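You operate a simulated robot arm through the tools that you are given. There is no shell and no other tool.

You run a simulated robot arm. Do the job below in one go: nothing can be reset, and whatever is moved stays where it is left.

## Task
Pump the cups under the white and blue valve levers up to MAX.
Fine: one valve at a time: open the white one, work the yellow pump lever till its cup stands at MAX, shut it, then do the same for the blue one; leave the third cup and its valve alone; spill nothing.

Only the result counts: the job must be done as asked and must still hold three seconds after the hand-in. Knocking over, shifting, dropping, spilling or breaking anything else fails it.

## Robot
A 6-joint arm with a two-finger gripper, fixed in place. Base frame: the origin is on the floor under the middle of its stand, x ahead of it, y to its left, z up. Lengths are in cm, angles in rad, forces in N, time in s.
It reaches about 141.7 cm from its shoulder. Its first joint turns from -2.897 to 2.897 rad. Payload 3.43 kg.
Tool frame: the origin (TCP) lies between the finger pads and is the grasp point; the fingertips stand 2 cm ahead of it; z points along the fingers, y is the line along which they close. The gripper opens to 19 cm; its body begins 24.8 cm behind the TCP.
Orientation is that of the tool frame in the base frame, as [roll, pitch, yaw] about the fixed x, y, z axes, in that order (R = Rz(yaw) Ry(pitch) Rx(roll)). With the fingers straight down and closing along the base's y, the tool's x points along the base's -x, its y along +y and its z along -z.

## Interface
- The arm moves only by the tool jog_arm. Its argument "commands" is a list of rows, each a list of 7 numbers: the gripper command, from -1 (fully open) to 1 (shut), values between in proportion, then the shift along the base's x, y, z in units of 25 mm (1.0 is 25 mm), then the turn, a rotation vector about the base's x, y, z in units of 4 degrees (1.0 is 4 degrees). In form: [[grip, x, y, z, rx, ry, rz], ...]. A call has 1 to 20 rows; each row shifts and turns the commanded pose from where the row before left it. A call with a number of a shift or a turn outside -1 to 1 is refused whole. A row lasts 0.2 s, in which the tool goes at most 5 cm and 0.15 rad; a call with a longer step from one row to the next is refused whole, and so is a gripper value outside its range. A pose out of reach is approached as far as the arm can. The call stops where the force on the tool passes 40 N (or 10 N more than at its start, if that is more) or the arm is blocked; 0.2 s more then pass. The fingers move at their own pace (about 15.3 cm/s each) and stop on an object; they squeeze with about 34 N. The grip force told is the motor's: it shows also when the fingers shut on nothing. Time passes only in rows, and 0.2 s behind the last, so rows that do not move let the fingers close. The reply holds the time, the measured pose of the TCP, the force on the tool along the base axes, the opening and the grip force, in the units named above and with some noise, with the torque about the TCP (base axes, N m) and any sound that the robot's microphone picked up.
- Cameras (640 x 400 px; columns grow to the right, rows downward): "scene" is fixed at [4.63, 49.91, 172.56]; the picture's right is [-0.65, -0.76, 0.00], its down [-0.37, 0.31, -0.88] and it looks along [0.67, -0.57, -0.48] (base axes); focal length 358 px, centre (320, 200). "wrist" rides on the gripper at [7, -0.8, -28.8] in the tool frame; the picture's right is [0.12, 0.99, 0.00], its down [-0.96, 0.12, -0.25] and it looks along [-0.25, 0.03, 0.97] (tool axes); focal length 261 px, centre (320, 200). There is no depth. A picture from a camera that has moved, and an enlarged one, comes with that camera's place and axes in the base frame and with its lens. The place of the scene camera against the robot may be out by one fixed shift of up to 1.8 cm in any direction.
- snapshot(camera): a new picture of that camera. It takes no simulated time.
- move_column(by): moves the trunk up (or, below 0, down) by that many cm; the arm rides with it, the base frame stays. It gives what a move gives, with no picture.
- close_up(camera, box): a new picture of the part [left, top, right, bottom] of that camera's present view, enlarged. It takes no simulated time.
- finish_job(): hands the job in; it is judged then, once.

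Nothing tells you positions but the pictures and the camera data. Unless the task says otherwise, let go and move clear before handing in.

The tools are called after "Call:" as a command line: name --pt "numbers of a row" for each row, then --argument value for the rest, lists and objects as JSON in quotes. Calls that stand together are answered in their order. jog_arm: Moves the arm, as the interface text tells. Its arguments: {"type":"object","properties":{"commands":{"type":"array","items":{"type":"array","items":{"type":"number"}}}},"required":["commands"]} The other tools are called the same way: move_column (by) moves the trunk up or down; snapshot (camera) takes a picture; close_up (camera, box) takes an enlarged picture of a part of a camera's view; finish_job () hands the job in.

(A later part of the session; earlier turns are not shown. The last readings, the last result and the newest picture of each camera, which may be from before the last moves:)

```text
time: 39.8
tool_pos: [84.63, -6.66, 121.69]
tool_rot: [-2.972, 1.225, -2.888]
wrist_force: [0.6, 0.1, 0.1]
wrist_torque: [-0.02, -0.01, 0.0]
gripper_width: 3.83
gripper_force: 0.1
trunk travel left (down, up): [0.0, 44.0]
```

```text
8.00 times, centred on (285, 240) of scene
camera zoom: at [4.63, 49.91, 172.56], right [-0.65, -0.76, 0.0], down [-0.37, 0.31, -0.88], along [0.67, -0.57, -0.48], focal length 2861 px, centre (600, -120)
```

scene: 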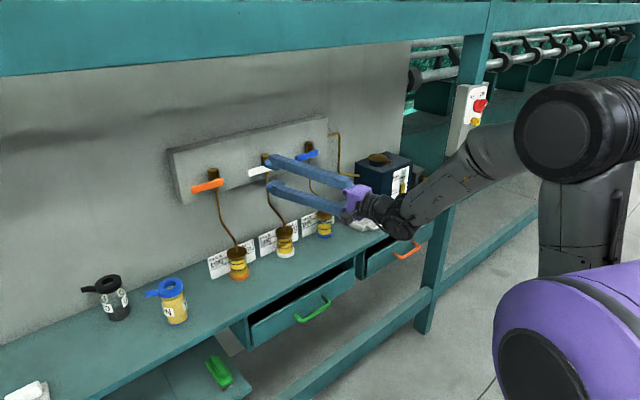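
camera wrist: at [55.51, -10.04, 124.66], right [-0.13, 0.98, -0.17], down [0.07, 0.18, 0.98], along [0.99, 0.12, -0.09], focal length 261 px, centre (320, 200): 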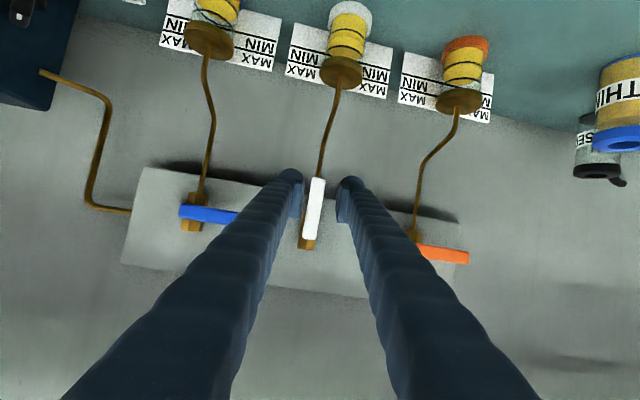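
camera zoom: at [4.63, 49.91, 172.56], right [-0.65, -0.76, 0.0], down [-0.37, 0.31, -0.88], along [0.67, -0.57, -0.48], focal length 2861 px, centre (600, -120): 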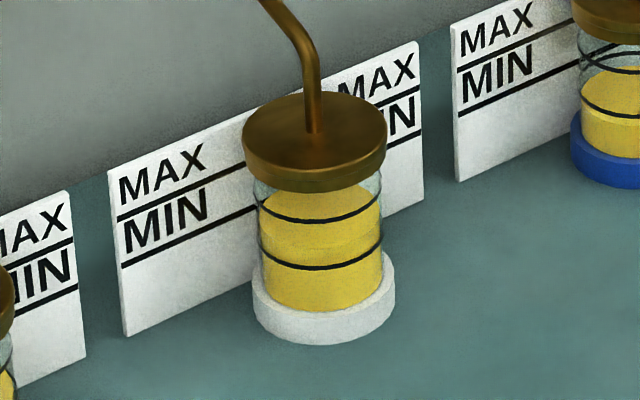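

White is open and standing vertical. I'll zoom on the cups for a reference of their levels.

Call:
close_up --camera "scene" --box '[272, 222, 298, 260]'

Call:
close_up --camera "wrist" --box '[320, 0, 380, 90]'

Call:
close_up --camera "wrist" --box '[180, 0, 250, 70]'

Call:
close_up --camera "scene" --box '[310, 200, 340, 242]'

```text
10.53 times, centred on (285, 241) of scene
camera zoom: at [4.63, 49.91, 172.56], right [-0.65, -0.76, 0.0], down [-0.37, 0.31, -0.88], along [0.67, -0.57, -0.48], focal length 3764 px, centre (688, -232)
```

zoom: 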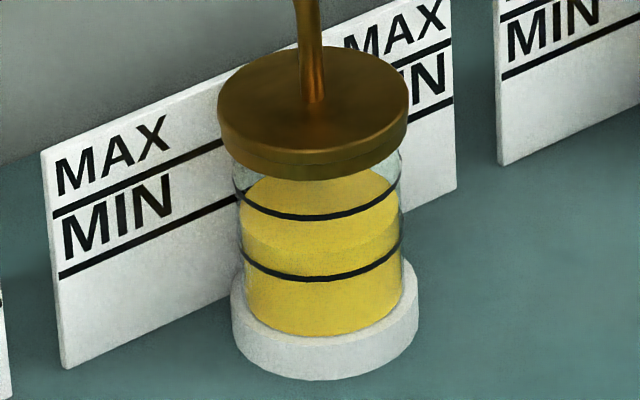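

```text
4.44 times, centred on (350, 45) of wrist
camera zoom: at [55.51, -10.04, 124.66], right [-0.13, 0.98, -0.17], down [0.07, 0.18, 0.98], along [0.99, 0.12, -0.09], focal length 1158 px, centre (187, 889)
```

zoom: 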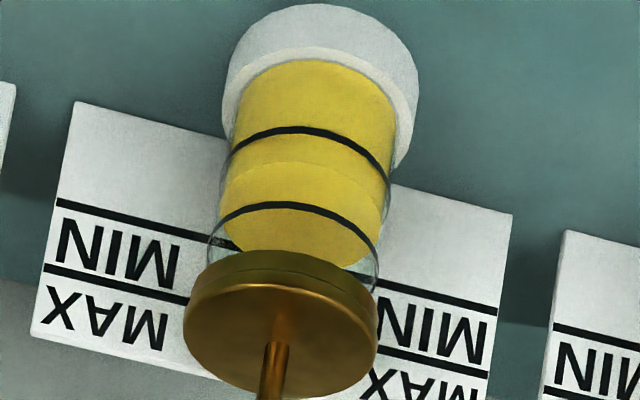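

```text
5.71 times, centred on (215, 35) of wrist
camera zoom: at [55.51, -10.04, 124.66], right [-0.13, 0.98, -0.17], down [0.07, 0.18, 0.98], along [0.99, 0.12, -0.09], focal length 1489 px, centre (920, 1143)
```

zoom: 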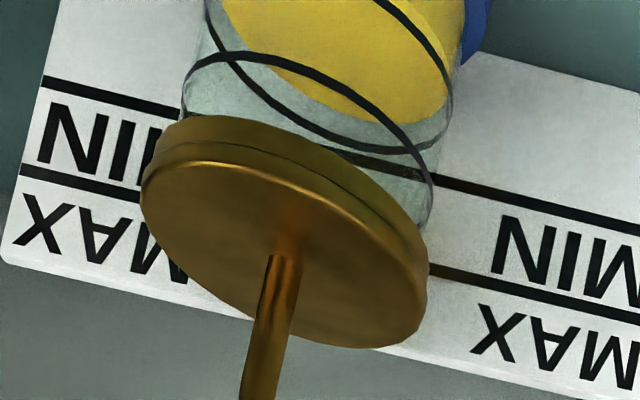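

```text
9.52 times, centred on (325, 221) of scene
camera zoom: at [4.63, 49.91, 172.56], right [-0.65, -0.76, 0.0], down [-0.37, 0.31, -0.88], along [0.67, -0.57, -0.48], focal length 3406 px, centre (272, 0)
```

zoom: 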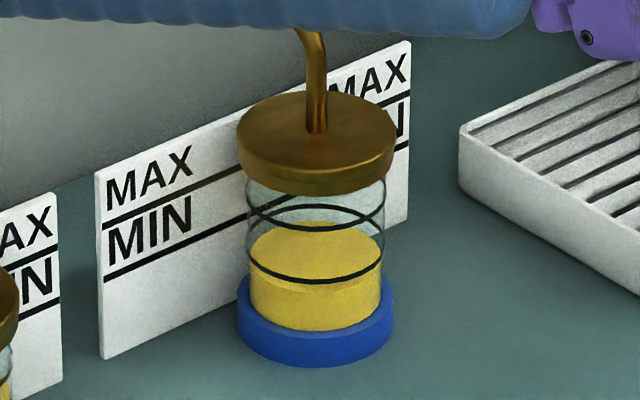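

White's cup is about 40% of the way from MIN to MAX; blue's sits just below MIN. Now I'll carry the gripper in front of the bench toward the pump lever, levelling and rolling it so the fingers close vertically.

Call:
jog_arm --pt "0.6 -0.5 -0.8 0 0 -0.5 0" --pt "0.6 -0.5 -0.9 0 0 -0.5 0" --pt "0.6 -0.5 -1 0 0 -0.5 0" --pt "0.6 -0.5 -1 0 0 -0.5 0" --pt "0.6 -0.5 -1 0 0 -0.5 0" --pt "0.6 -0.5 -1 0 0 -0.5 0" --pt "0.6 -0.5 -1 0 0 -0.5 0" --pt "0.6 -0.5 -1 0 0 -0.5 0" --pt "0.6 -0.5 -1 0 0 -0.5 0" --pt "0.6 -0.5 -1 0 0 -0.5 0"

```text
time: 42.0
tool_pos: [72.07, -30.87, 121.44]
tool_rot: [-1.483, 1.485, -1.414]
wrist_force: [0.3, 0.9, 0.4]
wrist_torque: [0.01, 0.02, -0.06]
gripper_width: 3.76
gripper_force: 0.0
trunk travel left (down, up): [0.0, 44.0]
```

Call:
jog_arm --pt "0.45 -0.2 -0.8 -0.1 1 0 0" --pt "0.45 -0.2 -0.8 -0.1 1 0 0" --pt "0.45 -0.2 -0.8 -0.1 1 0 0" --pt "0.45 -0.2 -0.8 -0.1 1 0 0" --pt "0.45 -0.2 -0.8 -0.1 1 0 0" --pt "0.45 -0.2 -0.8 -0.1 1 0 0" --pt "0.45 -0.2 -0.8 -0.1 1 0 0" --pt "0.45 -0.2 -0.8 -0.1 1 0 0" --pt "0.45 -0.2 -0.8 -0.1 1 0 0" --pt "0.45 -0.2 -0.8 -0.1 1 0 0" --pt "0.45 -0.2 -0.8 -0.1 1 0 0" --pt "0.45 -0.2 -0.8 -0.1 1 0 0" --pt "0.45 -0.2 -0.8 -0.1 1 0 0" --pt "0.45 -0.2 -0.8 -0.1 1 0 0" --pt "0.45 -0.2 -0.8 -0.1 1 0 0" --pt "0.45 -0.2 -0.8 -0.1 1 0 0" --pt "0.45 -0.2 -0.8 -0.1 1 0 0" --pt "0.45 -0.2 -0.8 -0.1 1 0 0"

Call:
snapshot --camera "scene"

Call:
snapshot --camera "wrist"

```text
time: 45.8
tool_pos: [63.26, -66.93, 117.06]
tool_rot: [1.497, 0.397, 1.558]
wrist_force: [0.3, 1.7, 1.0]
wrist_torque: [0.02, 0.12, -0.1]
gripper_width: 5.22
gripper_force: 0.0
trunk travel left (down, up): [0.0, 44.0]
```

```text
taken
```

scene: 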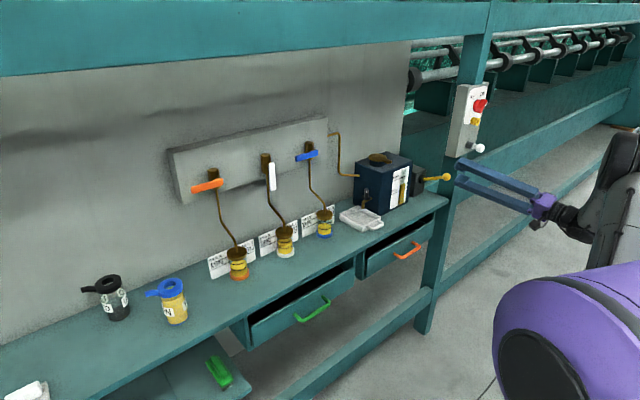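

```text
taken
camera wrist: at [34.81, -61.13, 111.6], right [-0.07, 0.49, 0.87], down [-0.27, -0.85, 0.46], along [0.96, -0.2, 0.19], focal length 261 px, centre (320, 200)
```

wrist: 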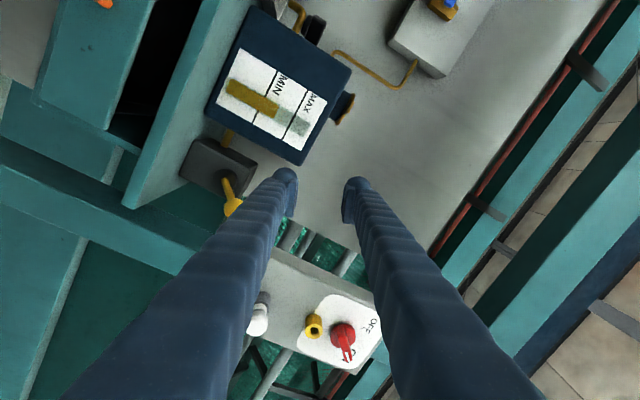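

I'm near the pump. I'll finish rolling and level the tool while staying back and above the knob, then look for it.

Call:
jog_arm --pt "0.3 -0.2 -0.4 0.1 1 0.25 0" --pt "0.3 -0.2 -0.4 0.1 1 0.25 0" --pt "0.3 -0.2 -0.4 0.1 1 0.25 0" --pt "0.3 -0.2 -0.4 0 1 0.25 0" --pt "0.3 0 -0.4 0 1 0 0" --pt "0.3 0 -0.4 0 0.7 0 0" --pt "0.3 0 -0.4 0 0 0 0" --pt "0.3 0 -0.4 0 0 0 0"

Call:
snapshot --camera "wrist"

Call:
close_up --camera "scene" --box '[380, 130, 540, 230]'

```text
time: 47.6
tool_pos: [61.38, -74.84, 117.89]
tool_rot: [1.57, 0.001, 1.574]
wrist_force: [-0.2, 0.1, 0.3]
wrist_torque: [0.02, 0.06, 0.0]
gripper_width: 6.63
gripper_force: 0.0
trunk travel left (down, up): [0.0, 44.0]
```

```text
taken
camera wrist: at [32.55, -67.97, 116.88], right [0.0, 0.12, 0.99], down [-0.24, -0.96, 0.12], along [0.97, -0.24, 0.03], focal length 261 px, centre (320, 200)
```

wrist: 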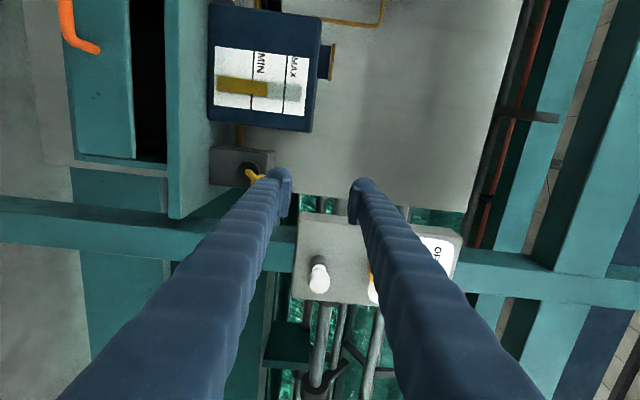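

```text
4.00 times, centred on (460, 180) of scene
camera zoom: at [4.63, 49.91, 172.56], right [-0.65, -0.76, 0.0], down [-0.37, 0.31, -0.88], along [0.67, -0.57, -0.48], focal length 1430 px, centre (-240, 280)
```

zoom: 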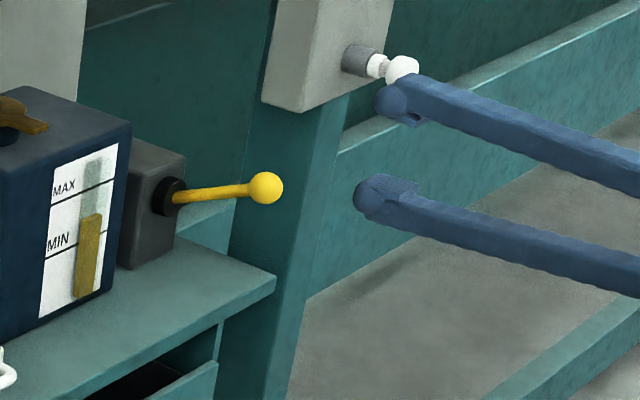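

Call:
jog_arm --pt "0.3 0 0 -1 0 0 0" --pt "0.3 0 0 -1 0 0 0" --pt "0.3 0 0 -1 0 0 0"

Call:
snapshot --camera "wrist"

Call:
close_up --camera "scene" --box '[380, 130, 540, 230]'

```text
time: 48.4
tool_pos: [61.15, -74.8, 110.26]
tool_rot: [1.569, 0.001, 1.576]
wrist_force: [0.0, -0.1, 0.3]
wrist_torque: [0.0, 0.02, -0.09]
gripper_width: 6.64
gripper_force: 0.0
trunk travel left (down, up): [0.0, 44.0]
```

```text
taken
camera wrist: at [32.52, -67.89, 109.34], right [0.0, 0.12, 0.99], down [-0.24, -0.96, 0.12], along [0.97, -0.24, 0.03], focal length 261 px, centre (320, 200)
```

wrist: 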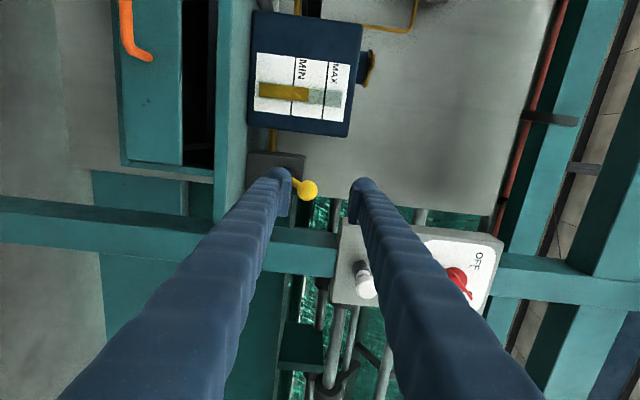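

```text
4.00 times, centred on (460, 180) of scene
camera zoom: at [4.63, 49.91, 172.56], right [-0.65, -0.76, 0.0], down [-0.37, 0.31, -0.88], along [0.67, -0.57, -0.48], focal length 1430 px, centre (-240, 280)
```

zoom: 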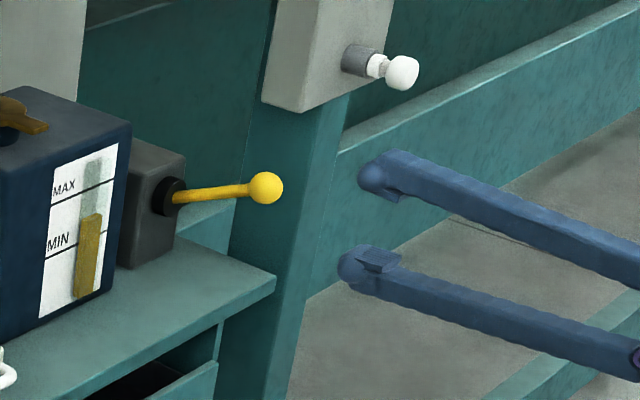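

The knob shows clearly between the fingers; I place it at about (74.5, -76.7, 108.5). I'll line up and slide the fingers around it.

Call:
jog_arm --pt "0.45 0.5 -0.4 -0.36 0 0 0" --pt "0.45 0.8 -0.36 -0.36 0 0 0" --pt "0.45 0.8 0 0 0 0 0" --pt "0.45 0.8 0 0 0 0 0" --pt "0.45 0.6 0 0 0 0 0"

Call:
snapshot --camera "wrist"

Call:
close_up --camera "scene" --box '[380, 130, 540, 230]'

```text
time: 49.6
tool_pos: [70.06, -76.73, 108.53]
tool_rot: [1.572, 0.0, 1.576]
wrist_force: [-0.3, -0.2, -0.7]
wrist_torque: [0.02, 0.05, -0.02]
gripper_width: 5.23
gripper_force: 0.1
trunk travel left (down, up): [0.0, 44.0]
```

```text
taken
camera wrist: at [41.35, -69.85, 107.61], right [0.0, 0.12, 0.99], down [-0.24, -0.96, 0.12], along [0.97, -0.24, 0.03], focal length 261 px, centre (320, 200)
```

wrist: 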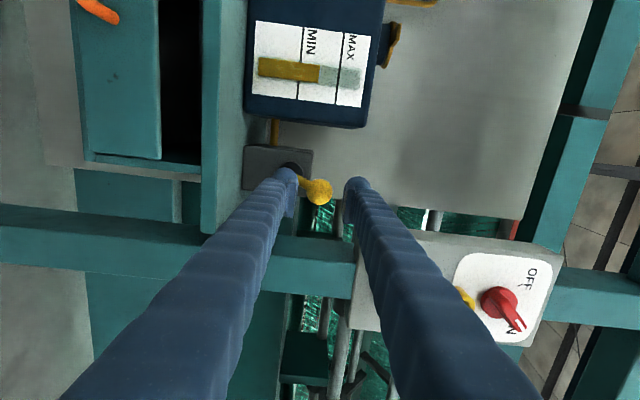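

```text
4.00 times, centred on (460, 180) of scene
camera zoom: at [4.63, 49.91, 172.56], right [-0.65, -0.76, 0.0], down [-0.37, 0.31, -0.88], along [0.67, -0.57, -0.48], focal length 1430 px, centre (-240, 280)
```

zoom: 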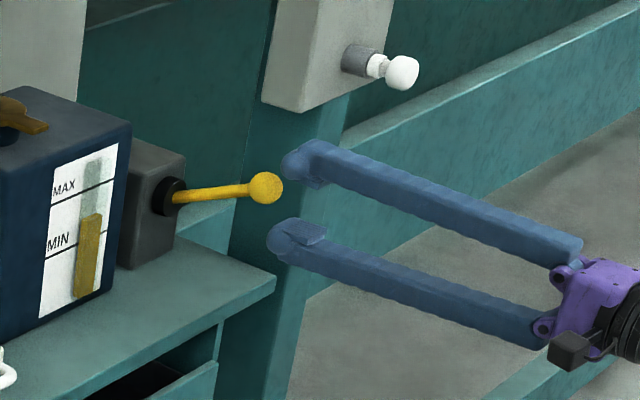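

Call:
jog_arm --pt "0.45 0.6 0 0 0 0 0" --pt "0.45 0.6 0 0 0 0 0"

Call:
close_up --camera "scene" --box '[380, 130, 540, 230]'

Call:
snapshot --camera "wrist"

```text
time: 50.2
tool_pos: [72.93, -76.63, 108.5]
tool_rot: [1.568, 0.001, 1.576]
wrist_force: [0.5, -0.3, 0.3]
wrist_torque: [-0.01, 0.0, 0.02]
gripper_width: 5.2
gripper_force: 0.0
trunk travel left (down, up): [0.0, 44.0]
```

```text
4.00 times, centred on (460, 180) of scene
camera zoom: at [4.63, 49.91, 172.56], right [-0.65, -0.76, 0.0], down [-0.37, 0.31, -0.88], along [0.67, -0.57, -0.48], focal length 1430 px, centre (-240, 280)
```

zoom: 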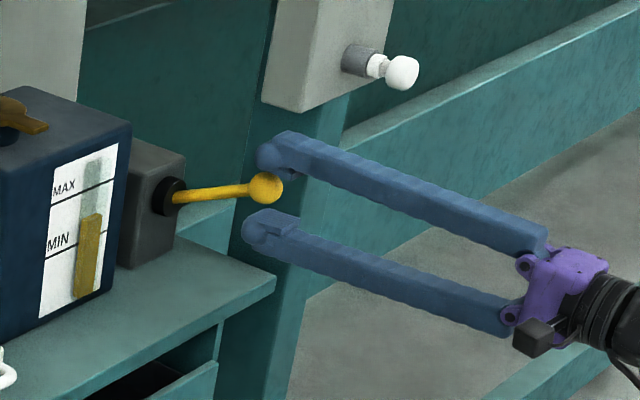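

```text
taken
camera wrist: at [44.3, -69.79, 107.58], right [0.0, 0.12, 0.99], down [-0.24, -0.96, 0.12], along [0.97, -0.24, 0.03], focal length 261 px, centre (320, 200)
```

wrist: 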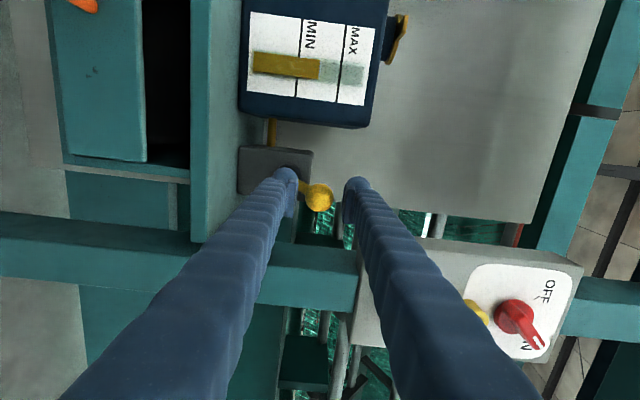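

The knob is between the fingers. I'll press down slowly to feel the pump's stroke.

Call:
jog_arm --pt "0.45 0 0 -0.25 0 0 0" --pt "0.45 0 0 -0.25 0 0 0" --pt "0.45 0 0 -0.25 0 0 0" --pt "0.45 0 0 -0.2 0 0 0"

Call:
close_up --camera "scene" --box '[380, 130, 540, 230]'

Call:
close_up --camera "scene" --box '[272, 222, 298, 260]'

```text
time: 51.2
tool_pos: [72.93, -76.8, 106.15]
tool_rot: [1.57, 0.001, 1.575]
wrist_force: [0.3, -0.5, 1.1]
wrist_torque: [-0.05, 0.08, 0.05]
gripper_width: 5.29
gripper_force: 0.5
trunk travel left (down, up): [0.0, 44.0]
```

```text
4.00 times, centred on (460, 180) of scene
camera zoom: at [4.63, 49.91, 172.56], right [-0.65, -0.76, 0.0], down [-0.37, 0.31, -0.88], along [0.67, -0.57, -0.48], focal length 1430 px, centre (-240, 280)
```

zoom: 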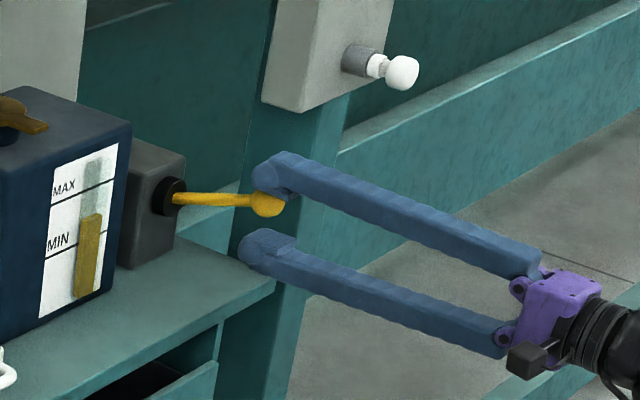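

```text
10.53 times, centred on (285, 241) of scene
camera zoom: at [4.63, 49.91, 172.56], right [-0.65, -0.76, 0.0], down [-0.37, 0.31, -0.88], along [0.67, -0.57, -0.48], focal length 3764 px, centre (688, -232)
```

zoom: 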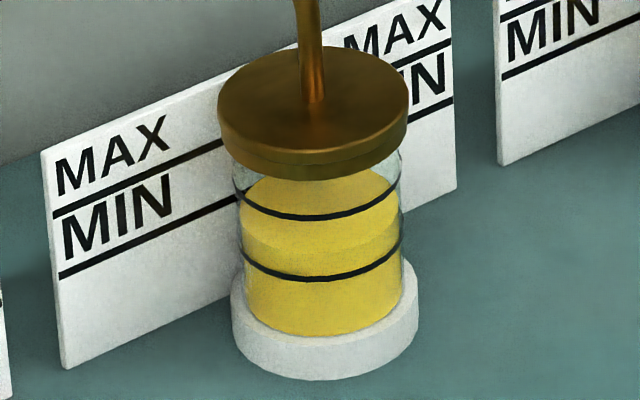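

The lever follows down with about 1 N. I'll narrow the gap a bit so the lower finger stays clear of the bench edge, and continue down in small steps.

Call:
jog_arm --pt "0.6 0 0 0 0 0 0" --pt "0.6 0 0 -0.2 0 0 0" --pt "0.6 0 0 -0.2 0 0 0" --pt "0.6 0 0 -0.2 0 0 0" --pt "0.6 0 0 -0.2 0 0 0"

Call:
close_up --camera "scene" --box '[380, 130, 540, 230]'

Call:
close_up --camera "scene" --box '[272, 222, 298, 260]'

```text
time: 52.4
tool_pos: [73.01, -76.83, 104.11]
tool_rot: [1.568, 0.001, 1.574]
wrist_force: [0.3, -0.2, 1.6]
wrist_torque: [-0.01, 0.04, 0.05]
gripper_width: 3.9
gripper_force: 0.9
trunk travel left (down, up): [0.0, 44.0]
```

```text
4.00 times, centred on (460, 180) of scene
camera zoom: at [4.63, 49.91, 172.56], right [-0.65, -0.76, 0.0], down [-0.37, 0.31, -0.88], along [0.67, -0.57, -0.48], focal length 1430 px, centre (-240, 280)
```

zoom: 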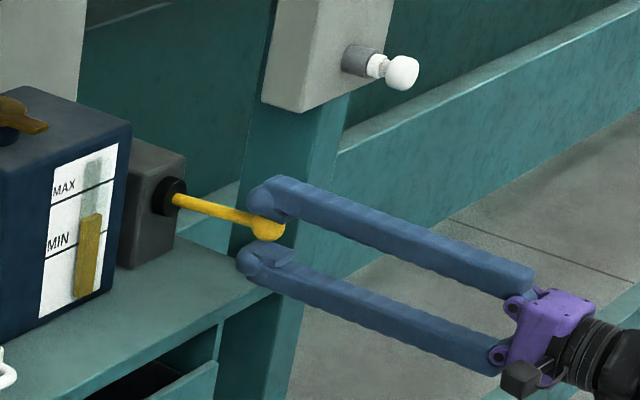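

```text
10.53 times, centred on (285, 241) of scene
camera zoom: at [4.63, 49.91, 172.56], right [-0.65, -0.76, 0.0], down [-0.37, 0.31, -0.88], along [0.67, -0.57, -0.48], focal length 3764 px, centre (688, -232)
```

zoom: 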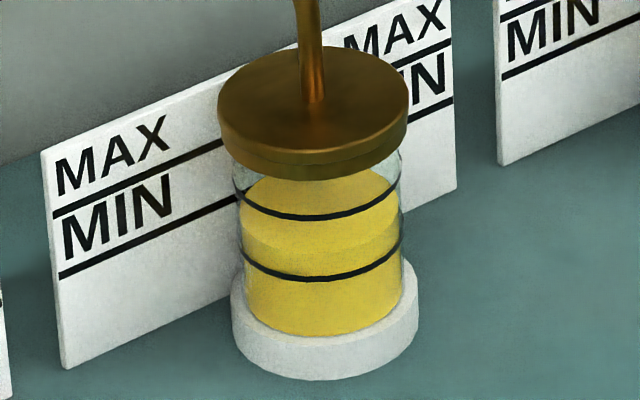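

Call:
jog_arm --pt "0.6 0 0 -0.2 0 0 0" --pt "0.6 0 0 -0.2 0 0 0" --pt "0.6 0 0 -0.2 0 0 0" --pt "0.6 0 0 -0.2 0 0 0"

Call:
close_up --camera "scene" --box '[380, 130, 540, 230]'

Call:
close_up --camera "scene" --box '[272, 222, 298, 260]'

```text
time: 53.4
tool_pos: [72.93, -76.86, 102.14]
tool_rot: [1.569, 0.001, 1.575]
wrist_force: [-0.1, -0.6, 1.4]
wrist_torque: [0.03, 0.03, 0.02]
gripper_width: 3.94
gripper_force: 1.4
trunk travel left (down, up): [0.0, 44.0]
```

```text
4.00 times, centred on (460, 180) of scene
camera zoom: at [4.63, 49.91, 172.56], right [-0.65, -0.76, 0.0], down [-0.37, 0.31, -0.88], along [0.67, -0.57, -0.48], focal length 1430 px, centre (-240, 280)
```

zoom: 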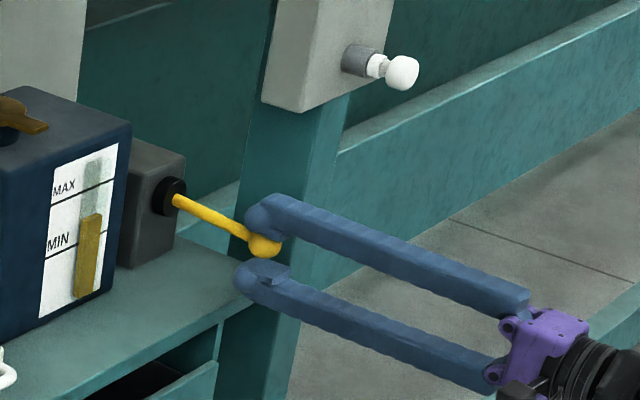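

```text
10.53 times, centred on (285, 241) of scene
camera zoom: at [4.63, 49.91, 172.56], right [-0.65, -0.76, 0.0], down [-0.37, 0.31, -0.88], along [0.67, -0.57, -0.48], focal length 3764 px, centre (688, -232)
```

zoom: 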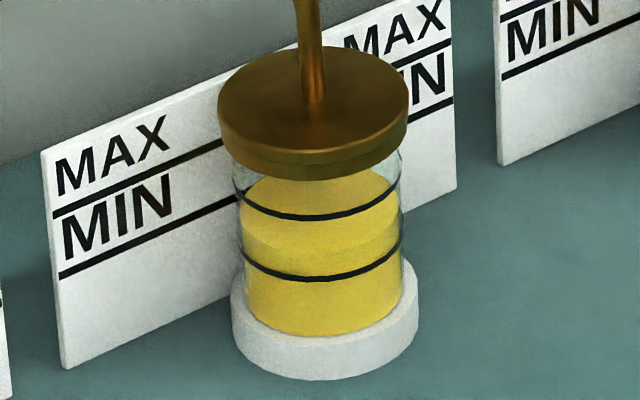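

Call:
jog_arm --pt "0.6 0 0 -0.2 0 0 0" --pt "0.6 0 0 -0.2 0 0 0" --pt "0.6 0 0 -0.2 0 0 0"

Call:
close_up --camera "scene" --box '[380, 130, 540, 230]'

Call:
close_up --camera "scene" --box '[272, 222, 298, 260]'

Call:
snapshot --camera "wrist"

```text
time: 54.2
tool_pos: [73.01, -76.77, 100.78]
tool_rot: [1.568, 0.001, 1.575]
wrist_force: [0.4, 0.5, 2.2]
wrist_torque: [0.0, -0.02, 0.04]
gripper_width: 3.98
gripper_force: 1.6
trunk travel left (down, up): [0.0, 44.0]
```

```text
4.00 times, centred on (460, 180) of scene
camera zoom: at [4.63, 49.91, 172.56], right [-0.65, -0.76, 0.0], down [-0.37, 0.31, -0.88], along [0.67, -0.57, -0.48], focal length 1430 px, centre (-240, 280)
```

zoom: 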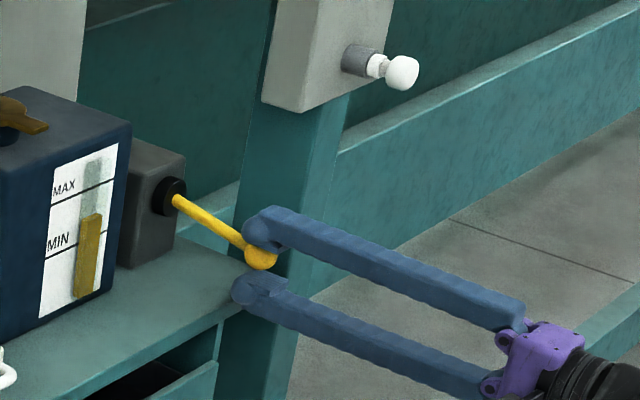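

```text
10.53 times, centred on (285, 241) of scene
camera zoom: at [4.63, 49.91, 172.56], right [-0.65, -0.76, 0.0], down [-0.37, 0.31, -0.88], along [0.67, -0.57, -0.48], focal length 3764 px, centre (688, -232)
```

zoom: 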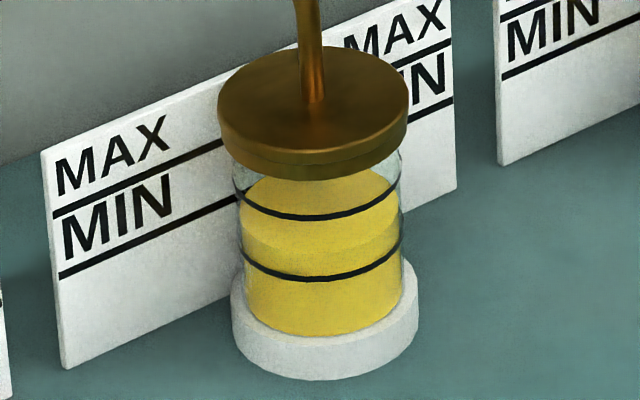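

```text
taken
camera wrist: at [44.27, -69.87, 99.78], right [0.0, 0.12, 0.99], down [-0.24, -0.96, 0.12], along [0.97, -0.24, 0.03], focal length 261 px, centre (320, 200)
```

wrist: 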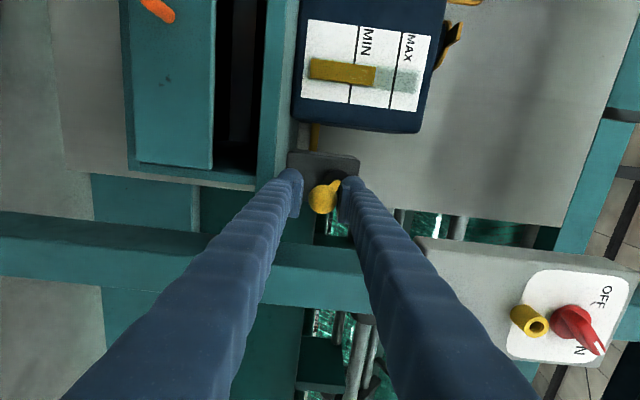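

Call:
jog_arm --pt "0.6 -0.1 0 -0.2 0 0 0" --pt "0.6 -0.1 0 -0.2 0 0 0" --pt "0.6 0 0 -0.2 0 0 0"

Call:
close_up --camera "scene" --box '[380, 130, 540, 230]'

Call:
close_up --camera "scene" --box '[272, 222, 298, 260]'

Call:
snapshot --camera "wrist"

```text
time: 55.0
tool_pos: [72.43, -76.84, 99.18]
tool_rot: [1.57, 0.002, 1.574]
wrist_force: [1.2, -0.9, 4.3]
wrist_torque: [0.02, 0.01, 0.01]
gripper_width: 4.04
gripper_force: 1.4
trunk travel left (down, up): [0.0, 44.0]
```

```text
4.00 times, centred on (460, 180) of scene
camera zoom: at [4.63, 49.91, 172.56], right [-0.65, -0.76, 0.0], down [-0.37, 0.31, -0.88], along [0.67, -0.57, -0.48], focal length 1430 px, centre (-240, 280)
```

zoom: 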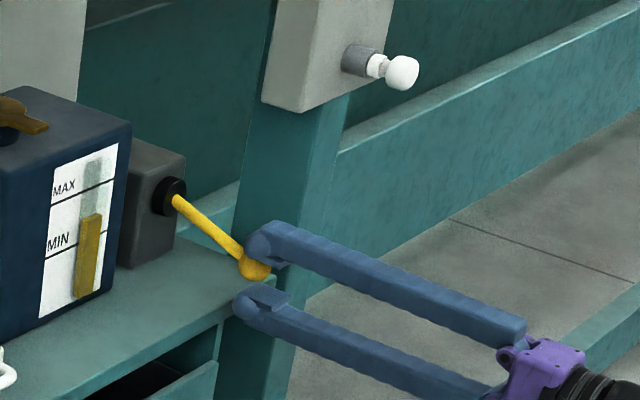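

```text
10.53 times, centred on (285, 241) of scene
camera zoom: at [4.63, 49.91, 172.56], right [-0.65, -0.76, 0.0], down [-0.37, 0.31, -0.88], along [0.67, -0.57, -0.48], focal length 3764 px, centre (688, -232)
```

zoom: 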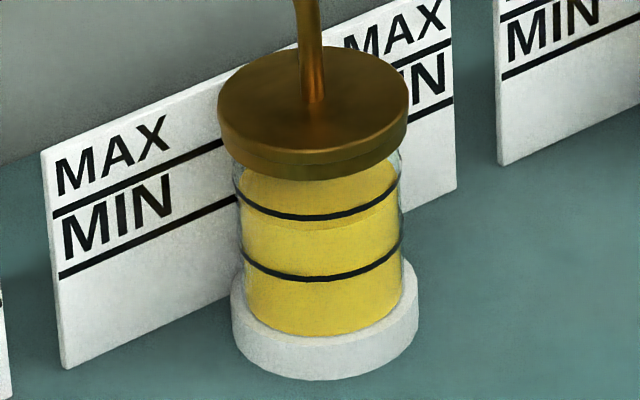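

```text
taken
camera wrist: at [43.76, -69.85, 98.22], right [0.0, 0.12, 0.99], down [-0.24, -0.96, 0.12], along [0.97, -0.24, 0.03], focal length 261 px, centre (320, 200)
```

wrist: 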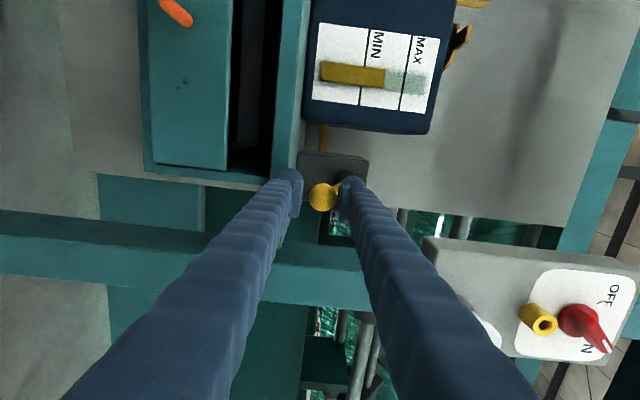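

The level jumped when the lever reached the bottom, so a full stroke delivers a set amount. I'll zoom in to measure the new level.

Call:
close_up --camera "scene" --box '[276, 234, 294, 252]'

Call:
close_up --camera "scene" --box '[255, 205, 345, 260]'

```text
16.00 times, centred on (285, 243) of scene
camera zoom: at [4.63, 49.91, 172.56], right [-0.65, -0.76, 0.0], down [-0.37, 0.31, -0.88], along [0.67, -0.57, -0.48], focal length 5722 px, centre (880, -488)
```

zoom: 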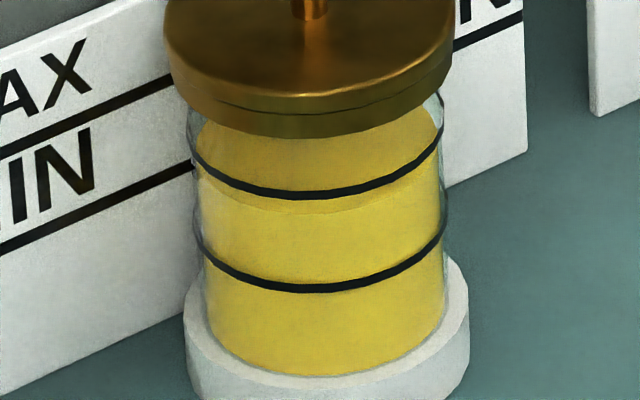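

```text
7.11 times, centred on (300, 232) of scene
camera zoom: at [4.63, 49.91, 172.56], right [-0.65, -0.76, 0.0], down [-0.37, 0.31, -0.88], along [0.67, -0.57, -0.48], focal length 2543 px, centre (462, -31)
```

zoom: 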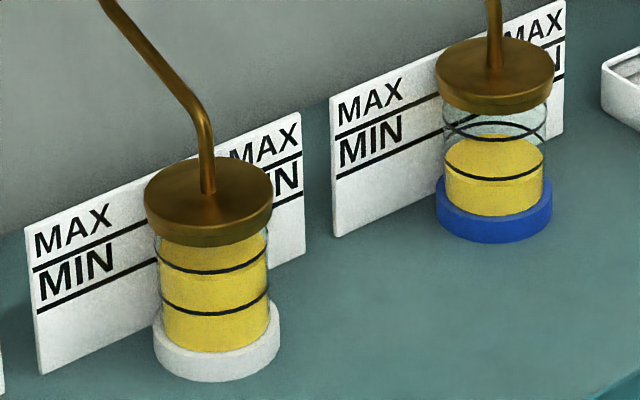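

The bottom of the stroke delivers a set dose; white is now about 70% of the way to MAX. I'll lift the lever back up to the top.

Call:
jog_arm --pt "0.6 0 0 0.3 0 0 0" --pt "0.6 0 0 0.4 0 0 0" --pt "0.6 0 0 0.4 0 0 0" --pt "0.6 0 0 0.4 0 0 0" --pt "0.6 0 0 0.4 0 0 0" --pt "0.6 0 0 0.4 0 0 0" --pt "0.6 0 0 0.4 0 0 0" --pt "0.6 0.1 0 0.4 0 0 0"

Call:
close_up --camera "scene" --box '[380, 130, 540, 230]'

Call:
close_up --camera "scene" --box '[276, 234, 294, 252]'

```text
time: 56.8
tool_pos: [72.79, -76.85, 106.97]
tool_rot: [1.568, 0.003, 1.575]
wrist_force: [-0.2, -0.1, 2.1]
wrist_torque: [-0.03, -0.02, 0.04]
gripper_width: 3.88
gripper_force: 0.7
trunk travel left (down, up): [0.0, 44.0]
```

```text
4.00 times, centred on (460, 180) of scene
camera zoom: at [4.63, 49.91, 172.56], right [-0.65, -0.76, 0.0], down [-0.37, 0.31, -0.88], along [0.67, -0.57, -0.48], focal length 1430 px, centre (-240, 280)
```

zoom: 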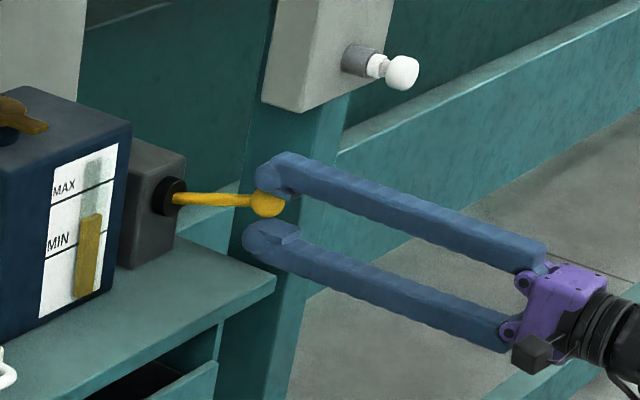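

```text
16.00 times, centred on (285, 243) of scene
camera zoom: at [4.63, 49.91, 172.56], right [-0.65, -0.76, 0.0], down [-0.37, 0.31, -0.88], along [0.67, -0.57, -0.48], focal length 5722 px, centre (880, -488)
```

zoom: 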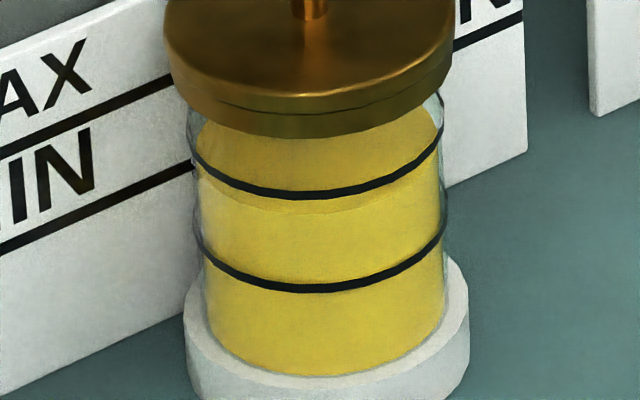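

The lever springs back with the finger and the level is steady. I'll raise it the rest of the way.

Call:
jog_arm --pt "0.6 0.05 0 0.3 0 0 0" --pt "0.6 0.05 0 0.3 0 0 0" --pt "0.6 0 0 0.2 0 0 0" --pt "0.6 0 0 0.1 0 0 0"

Call:
close_up --camera "scene" --box '[380, 130, 540, 230]'

Call:
snapshot --camera "wrist"

```text
time: 57.8
tool_pos: [73.02, -76.86, 109.02]
tool_rot: [1.57, 0.0, 1.574]
wrist_force: [-2.2, 1.8, -9.3]
wrist_torque: [0.07, 0.11, 0.0]
gripper_width: 4.28
gripper_force: 4.3
trunk travel left (down, up): [0.0, 44.0]
```

```text
4.00 times, centred on (460, 180) of scene
camera zoom: at [4.63, 49.91, 172.56], right [-0.65, -0.76, 0.0], down [-0.37, 0.31, -0.88], along [0.67, -0.57, -0.48], focal length 1430 px, centre (-240, 280)
```

zoom: 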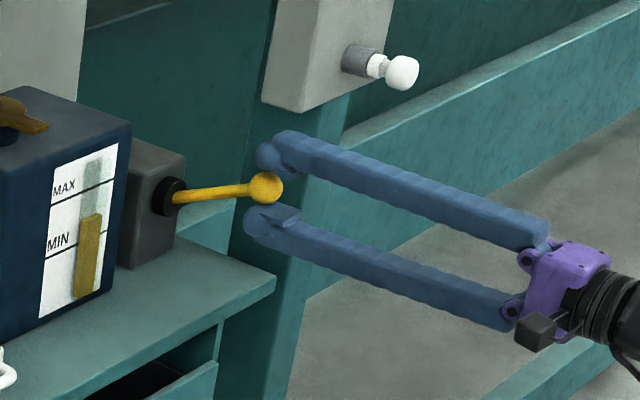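

```text
taken
camera wrist: at [44.31, -69.87, 108.13], right [0.0, 0.12, 0.99], down [-0.24, -0.96, 0.12], along [0.97, -0.24, 0.03], focal length 261 px, centre (320, 200)
```

wrist: 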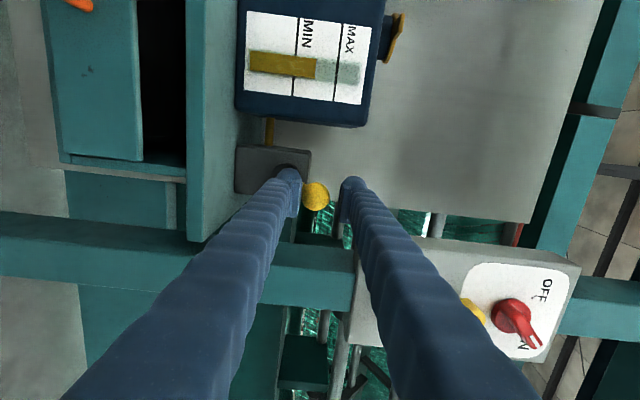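

The lever is at its top stop. Now the second stroke, going slowly near the bottom so I can watch whether the dose comes gradually.

Call:
jog_arm --pt "0.6 0 0 -0.4 0 0 0" --pt "0.6 0 0 -0.4 0 0 0" --pt "0.6 0 0 -0.4 0 0 0" --pt "0.6 0 0 -0.4 0 0 0" --pt "0.6 0 0 -0.4 0 0 0" --pt "0.6 0 0 -0.4 0 0 0" --pt "0.6 -0.1 0 -0.4 0 0 0" --pt "0.6 -0.1 0 -0.4 0 0 0"

Call:
close_up --camera "scene" --box '[276, 234, 294, 252]'

```text
time: 59.6
tool_pos: [72.38, -76.86, 101.27]
tool_rot: [1.569, 0.002, 1.574]
wrist_force: [1.3, -0.7, 2.3]
wrist_torque: [0.02, 0.03, 0.0]
gripper_width: 3.95
gripper_force: 0.7
trunk travel left (down, up): [0.0, 44.0]
```

```text
16.00 times, centred on (285, 243) of scene
camera zoom: at [4.63, 49.91, 172.56], right [-0.65, -0.76, 0.0], down [-0.37, 0.31, -0.88], along [0.67, -0.57, -0.48], focal length 5722 px, centre (880, -488)
```

zoom: 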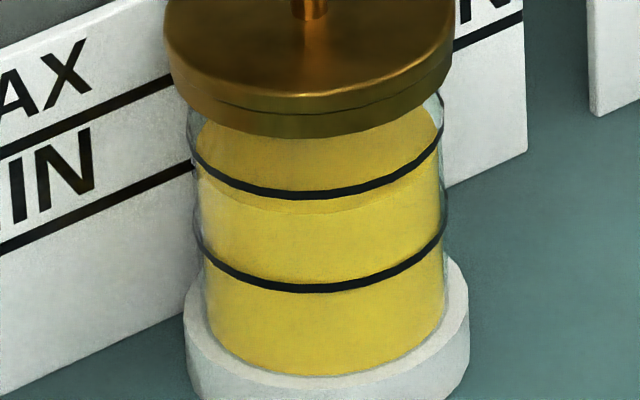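

Call:
jog_arm --pt "0.6 0 0 -0.16 0 0 0" --pt "0.6 0 0 -0.16 0 0 0"

Call:
close_up --camera "scene" --box '[276, 234, 294, 252]'

```text
time: 60.2
tool_pos: [72.43, -76.74, 100.38]
tool_rot: [1.569, 0.001, 1.572]
wrist_force: [0.5, -0.4, 2.8]
wrist_torque: [0.04, 0.04, -0.01]
gripper_width: 3.97
gripper_force: 1.0
trunk travel left (down, up): [0.0, 44.0]
```

```text
16.00 times, centred on (285, 243) of scene
camera zoom: at [4.63, 49.91, 172.56], right [-0.65, -0.76, 0.0], down [-0.37, 0.31, -0.88], along [0.67, -0.57, -0.48], focal length 5722 px, centre (880, -488)
```

zoom: 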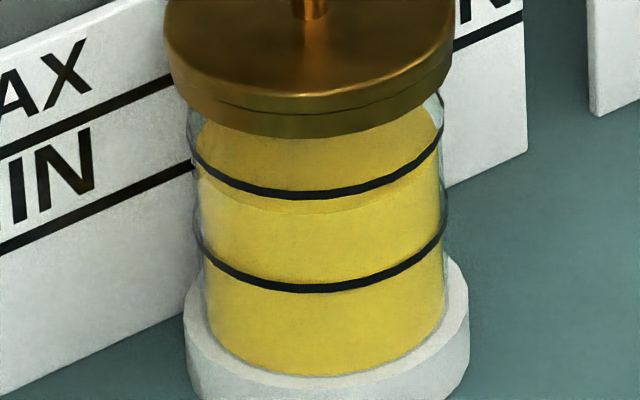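

Call:
jog_arm --pt "0.6 0 0 -0.12 0 0 0"

Call:
close_up --camera "scene" --box '[276, 234, 294, 252]'

```text
time: 60.6
tool_pos: [72.54, -76.71, 100.15]
tool_rot: [1.569, 0.002, 1.574]
wrist_force: [1.0, -0.1, 4.1]
wrist_torque: [-0.02, -0.03, 0.0]
gripper_width: 4.0
gripper_force: 1.3
trunk travel left (down, up): [0.0, 44.0]
```

```text
16.00 times, centred on (285, 243) of scene
camera zoom: at [4.63, 49.91, 172.56], right [-0.65, -0.76, 0.0], down [-0.37, 0.31, -0.88], along [0.67, -0.57, -0.48], focal length 5722 px, centre (880, -488)
```

zoom: 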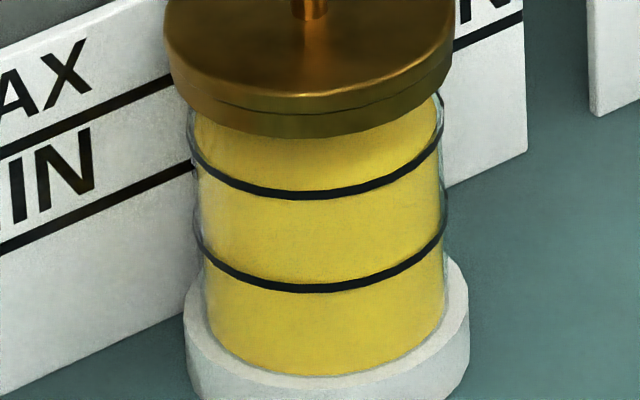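

Call:
close_up --camera "scene" --box '[278, 237, 292, 247]'

Call:
close_up --camera "scene" --box '[272, 222, 298, 260]'

```text
16.00 times, centred on (285, 242) of scene
camera zoom: at [4.63, 49.91, 172.56], right [-0.65, -0.76, 0.0], down [-0.37, 0.31, -0.88], along [0.67, -0.57, -0.48], focal length 5722 px, centre (880, -472)
```

zoom: 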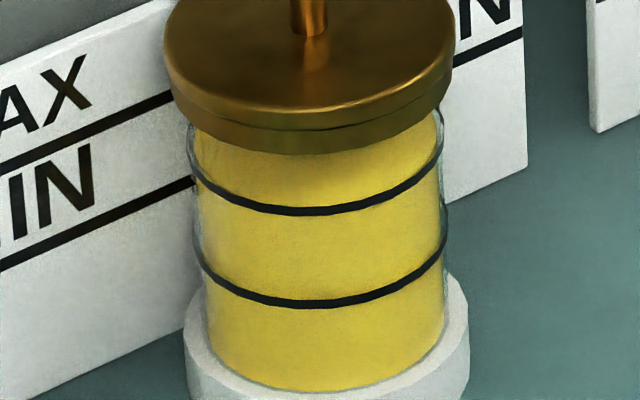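

```text
10.53 times, centred on (285, 241) of scene
camera zoom: at [4.63, 49.91, 172.56], right [-0.65, -0.76, 0.0], down [-0.37, 0.31, -0.88], along [0.67, -0.57, -0.48], focal length 3764 px, centre (688, -232)
```

zoom: 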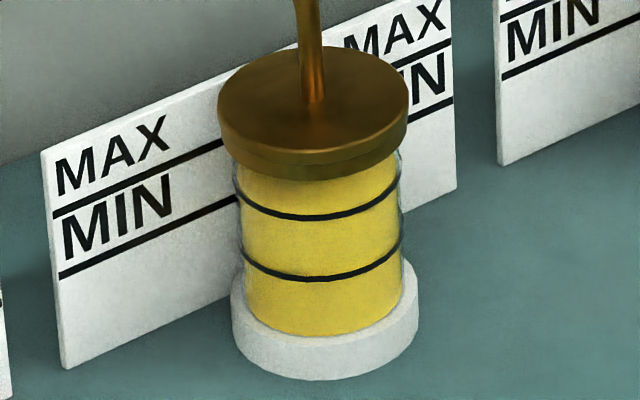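

White has risen to the MAX ring. I'll let the lever come back up, back away, and then look at the cup from the front while returning to shut white.

Call:
jog_arm --pt "0.6 0 0 0.4 0 0 0" --pt "0.6 0 0 0.4 0 0 0" --pt "0.6 0 0 0.4 0 0 0" --pt "0.6 0 0 0.4 0 0 0" --pt "0.6 0 0 0.4 0 0 0" --pt "0.6 0 0 0.4 0 0 0" --pt "0.6 0 0 0.4 0 0 0" --pt "0.6 0.1 0 0.4 0 0 0" --pt "0.45 0 0 0.12 0 0 0" --pt "0.45 0 0 0 0 0 0" --pt "0.4 -0.5 0 0 0 0 0" --pt "0.4 -0.8 0 0 0 0 0" --pt "0.4 -0.8 0 0 0 0 0" --pt "0.4 -0.8 0 0 0 0 0"

Call:
close_up --camera "scene" --box '[380, 130, 540, 230]'

Call:
close_up --camera "scene" --box '[276, 234, 294, 252]'

```text
time: 63.6
tool_pos: [65.42, -76.73, 108.49]
tool_rot: [1.569, 0.001, 1.577]
wrist_force: [-0.3, 0.0, -0.2]
wrist_torque: [-0.03, 0.01, -0.03]
gripper_width: 5.72
gripper_force: 0.0
trunk travel left (down, up): [0.0, 44.0]
```

```text
4.00 times, centred on (460, 180) of scene
camera zoom: at [4.63, 49.91, 172.56], right [-0.65, -0.76, 0.0], down [-0.37, 0.31, -0.88], along [0.67, -0.57, -0.48], focal length 1430 px, centre (-240, 280)
```

zoom: 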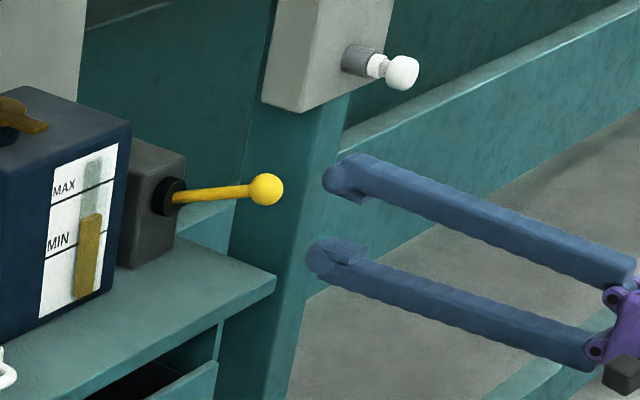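

```text
16.00 times, centred on (285, 243) of scene
camera zoom: at [4.63, 49.91, 172.56], right [-0.65, -0.76, 0.0], down [-0.37, 0.31, -0.88], along [0.67, -0.57, -0.48], focal length 5722 px, centre (880, -488)
```

zoom: 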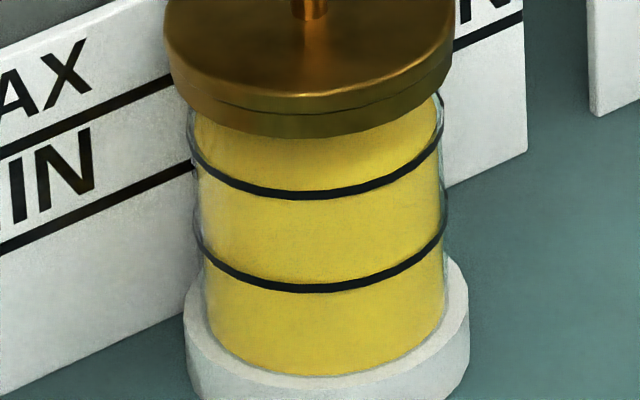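

The white level is at least at the MAX ring, but this angle hides the surface, so I want a better view from the front. I'll carry the gripper back toward the white valve, unrolling it on the way.

Call:
jog_arm --pt "0.4 -0.2 0.4 0.5 -1 -0.17 0" --pt "0.4 -0.2 0.4 0.5 -1 -0.17 0" --pt "0.4 -0.2 0.4 0.5 -1 -0.17 0" --pt "0.4 -0.2 0.4 0.5 -1 -0.17 0" --pt "0.4 -0.2 0.4 0.3 -1 -0.17 0" --pt "0.4 -0.2 0.4 0.2 -1 -0.17 0" --pt "0.5 0.1 0.8 0 -1 0 0" --pt "0.5 0.1 0.8 0 -1 0 0" --pt "0.5 0.1 0.8 0 -1 0 0" --pt "0.5 0.1 0.8 0 -1 0 0" --pt "0.5 0.1 0.8 0 -1 0 0" --pt "0.5 0.1 0.8 0 -1 0 0" --pt "0.5 0.1 0.8 0 -1 0 0" --pt "0.5 0.1 0.8 0 -1 0 0" --pt "0.5 0.1 0.8 0 -1 0 0" --pt "0.5 0.1 0.8 0 -1 0 0" --pt "0.5 0.1 0.8 0 -1 0 0" --pt "0.5 0.1 0.8 0 -1 0 0" --pt "0.5 0.1 0.8 0 -1 0 0" --pt "0.5 0.1 0.8 0 -1 0 0"

Call:
snapshot --camera "wrist"

```text
time: 67.8
tool_pos: [66.0, -42.84, 114.7]
tool_rot: [1.443, 1.399, 1.512]
wrist_force: [0.4, -0.8, 0.6]
wrist_torque: [0.03, -0.02, 0.06]
gripper_width: 4.77
gripper_force: 0.1
trunk travel left (down, up): [0.0, 44.0]
```

```text
taken
camera wrist: at [37.51, -44.38, 106.9], right [-0.07, 1.0, 0.05], down [-0.26, -0.07, 0.96], along [0.96, 0.05, 0.27], focal length 261 px, centre (320, 200)
```

wrist: 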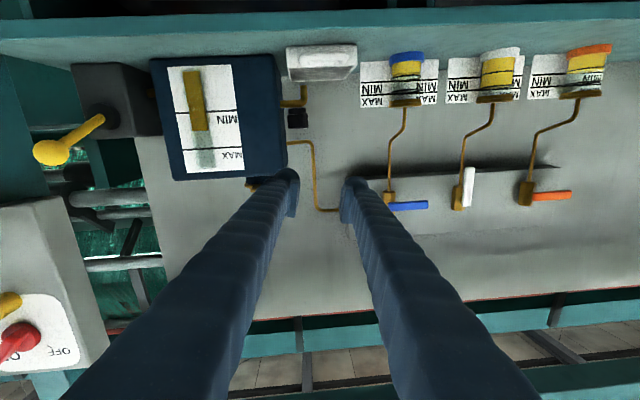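

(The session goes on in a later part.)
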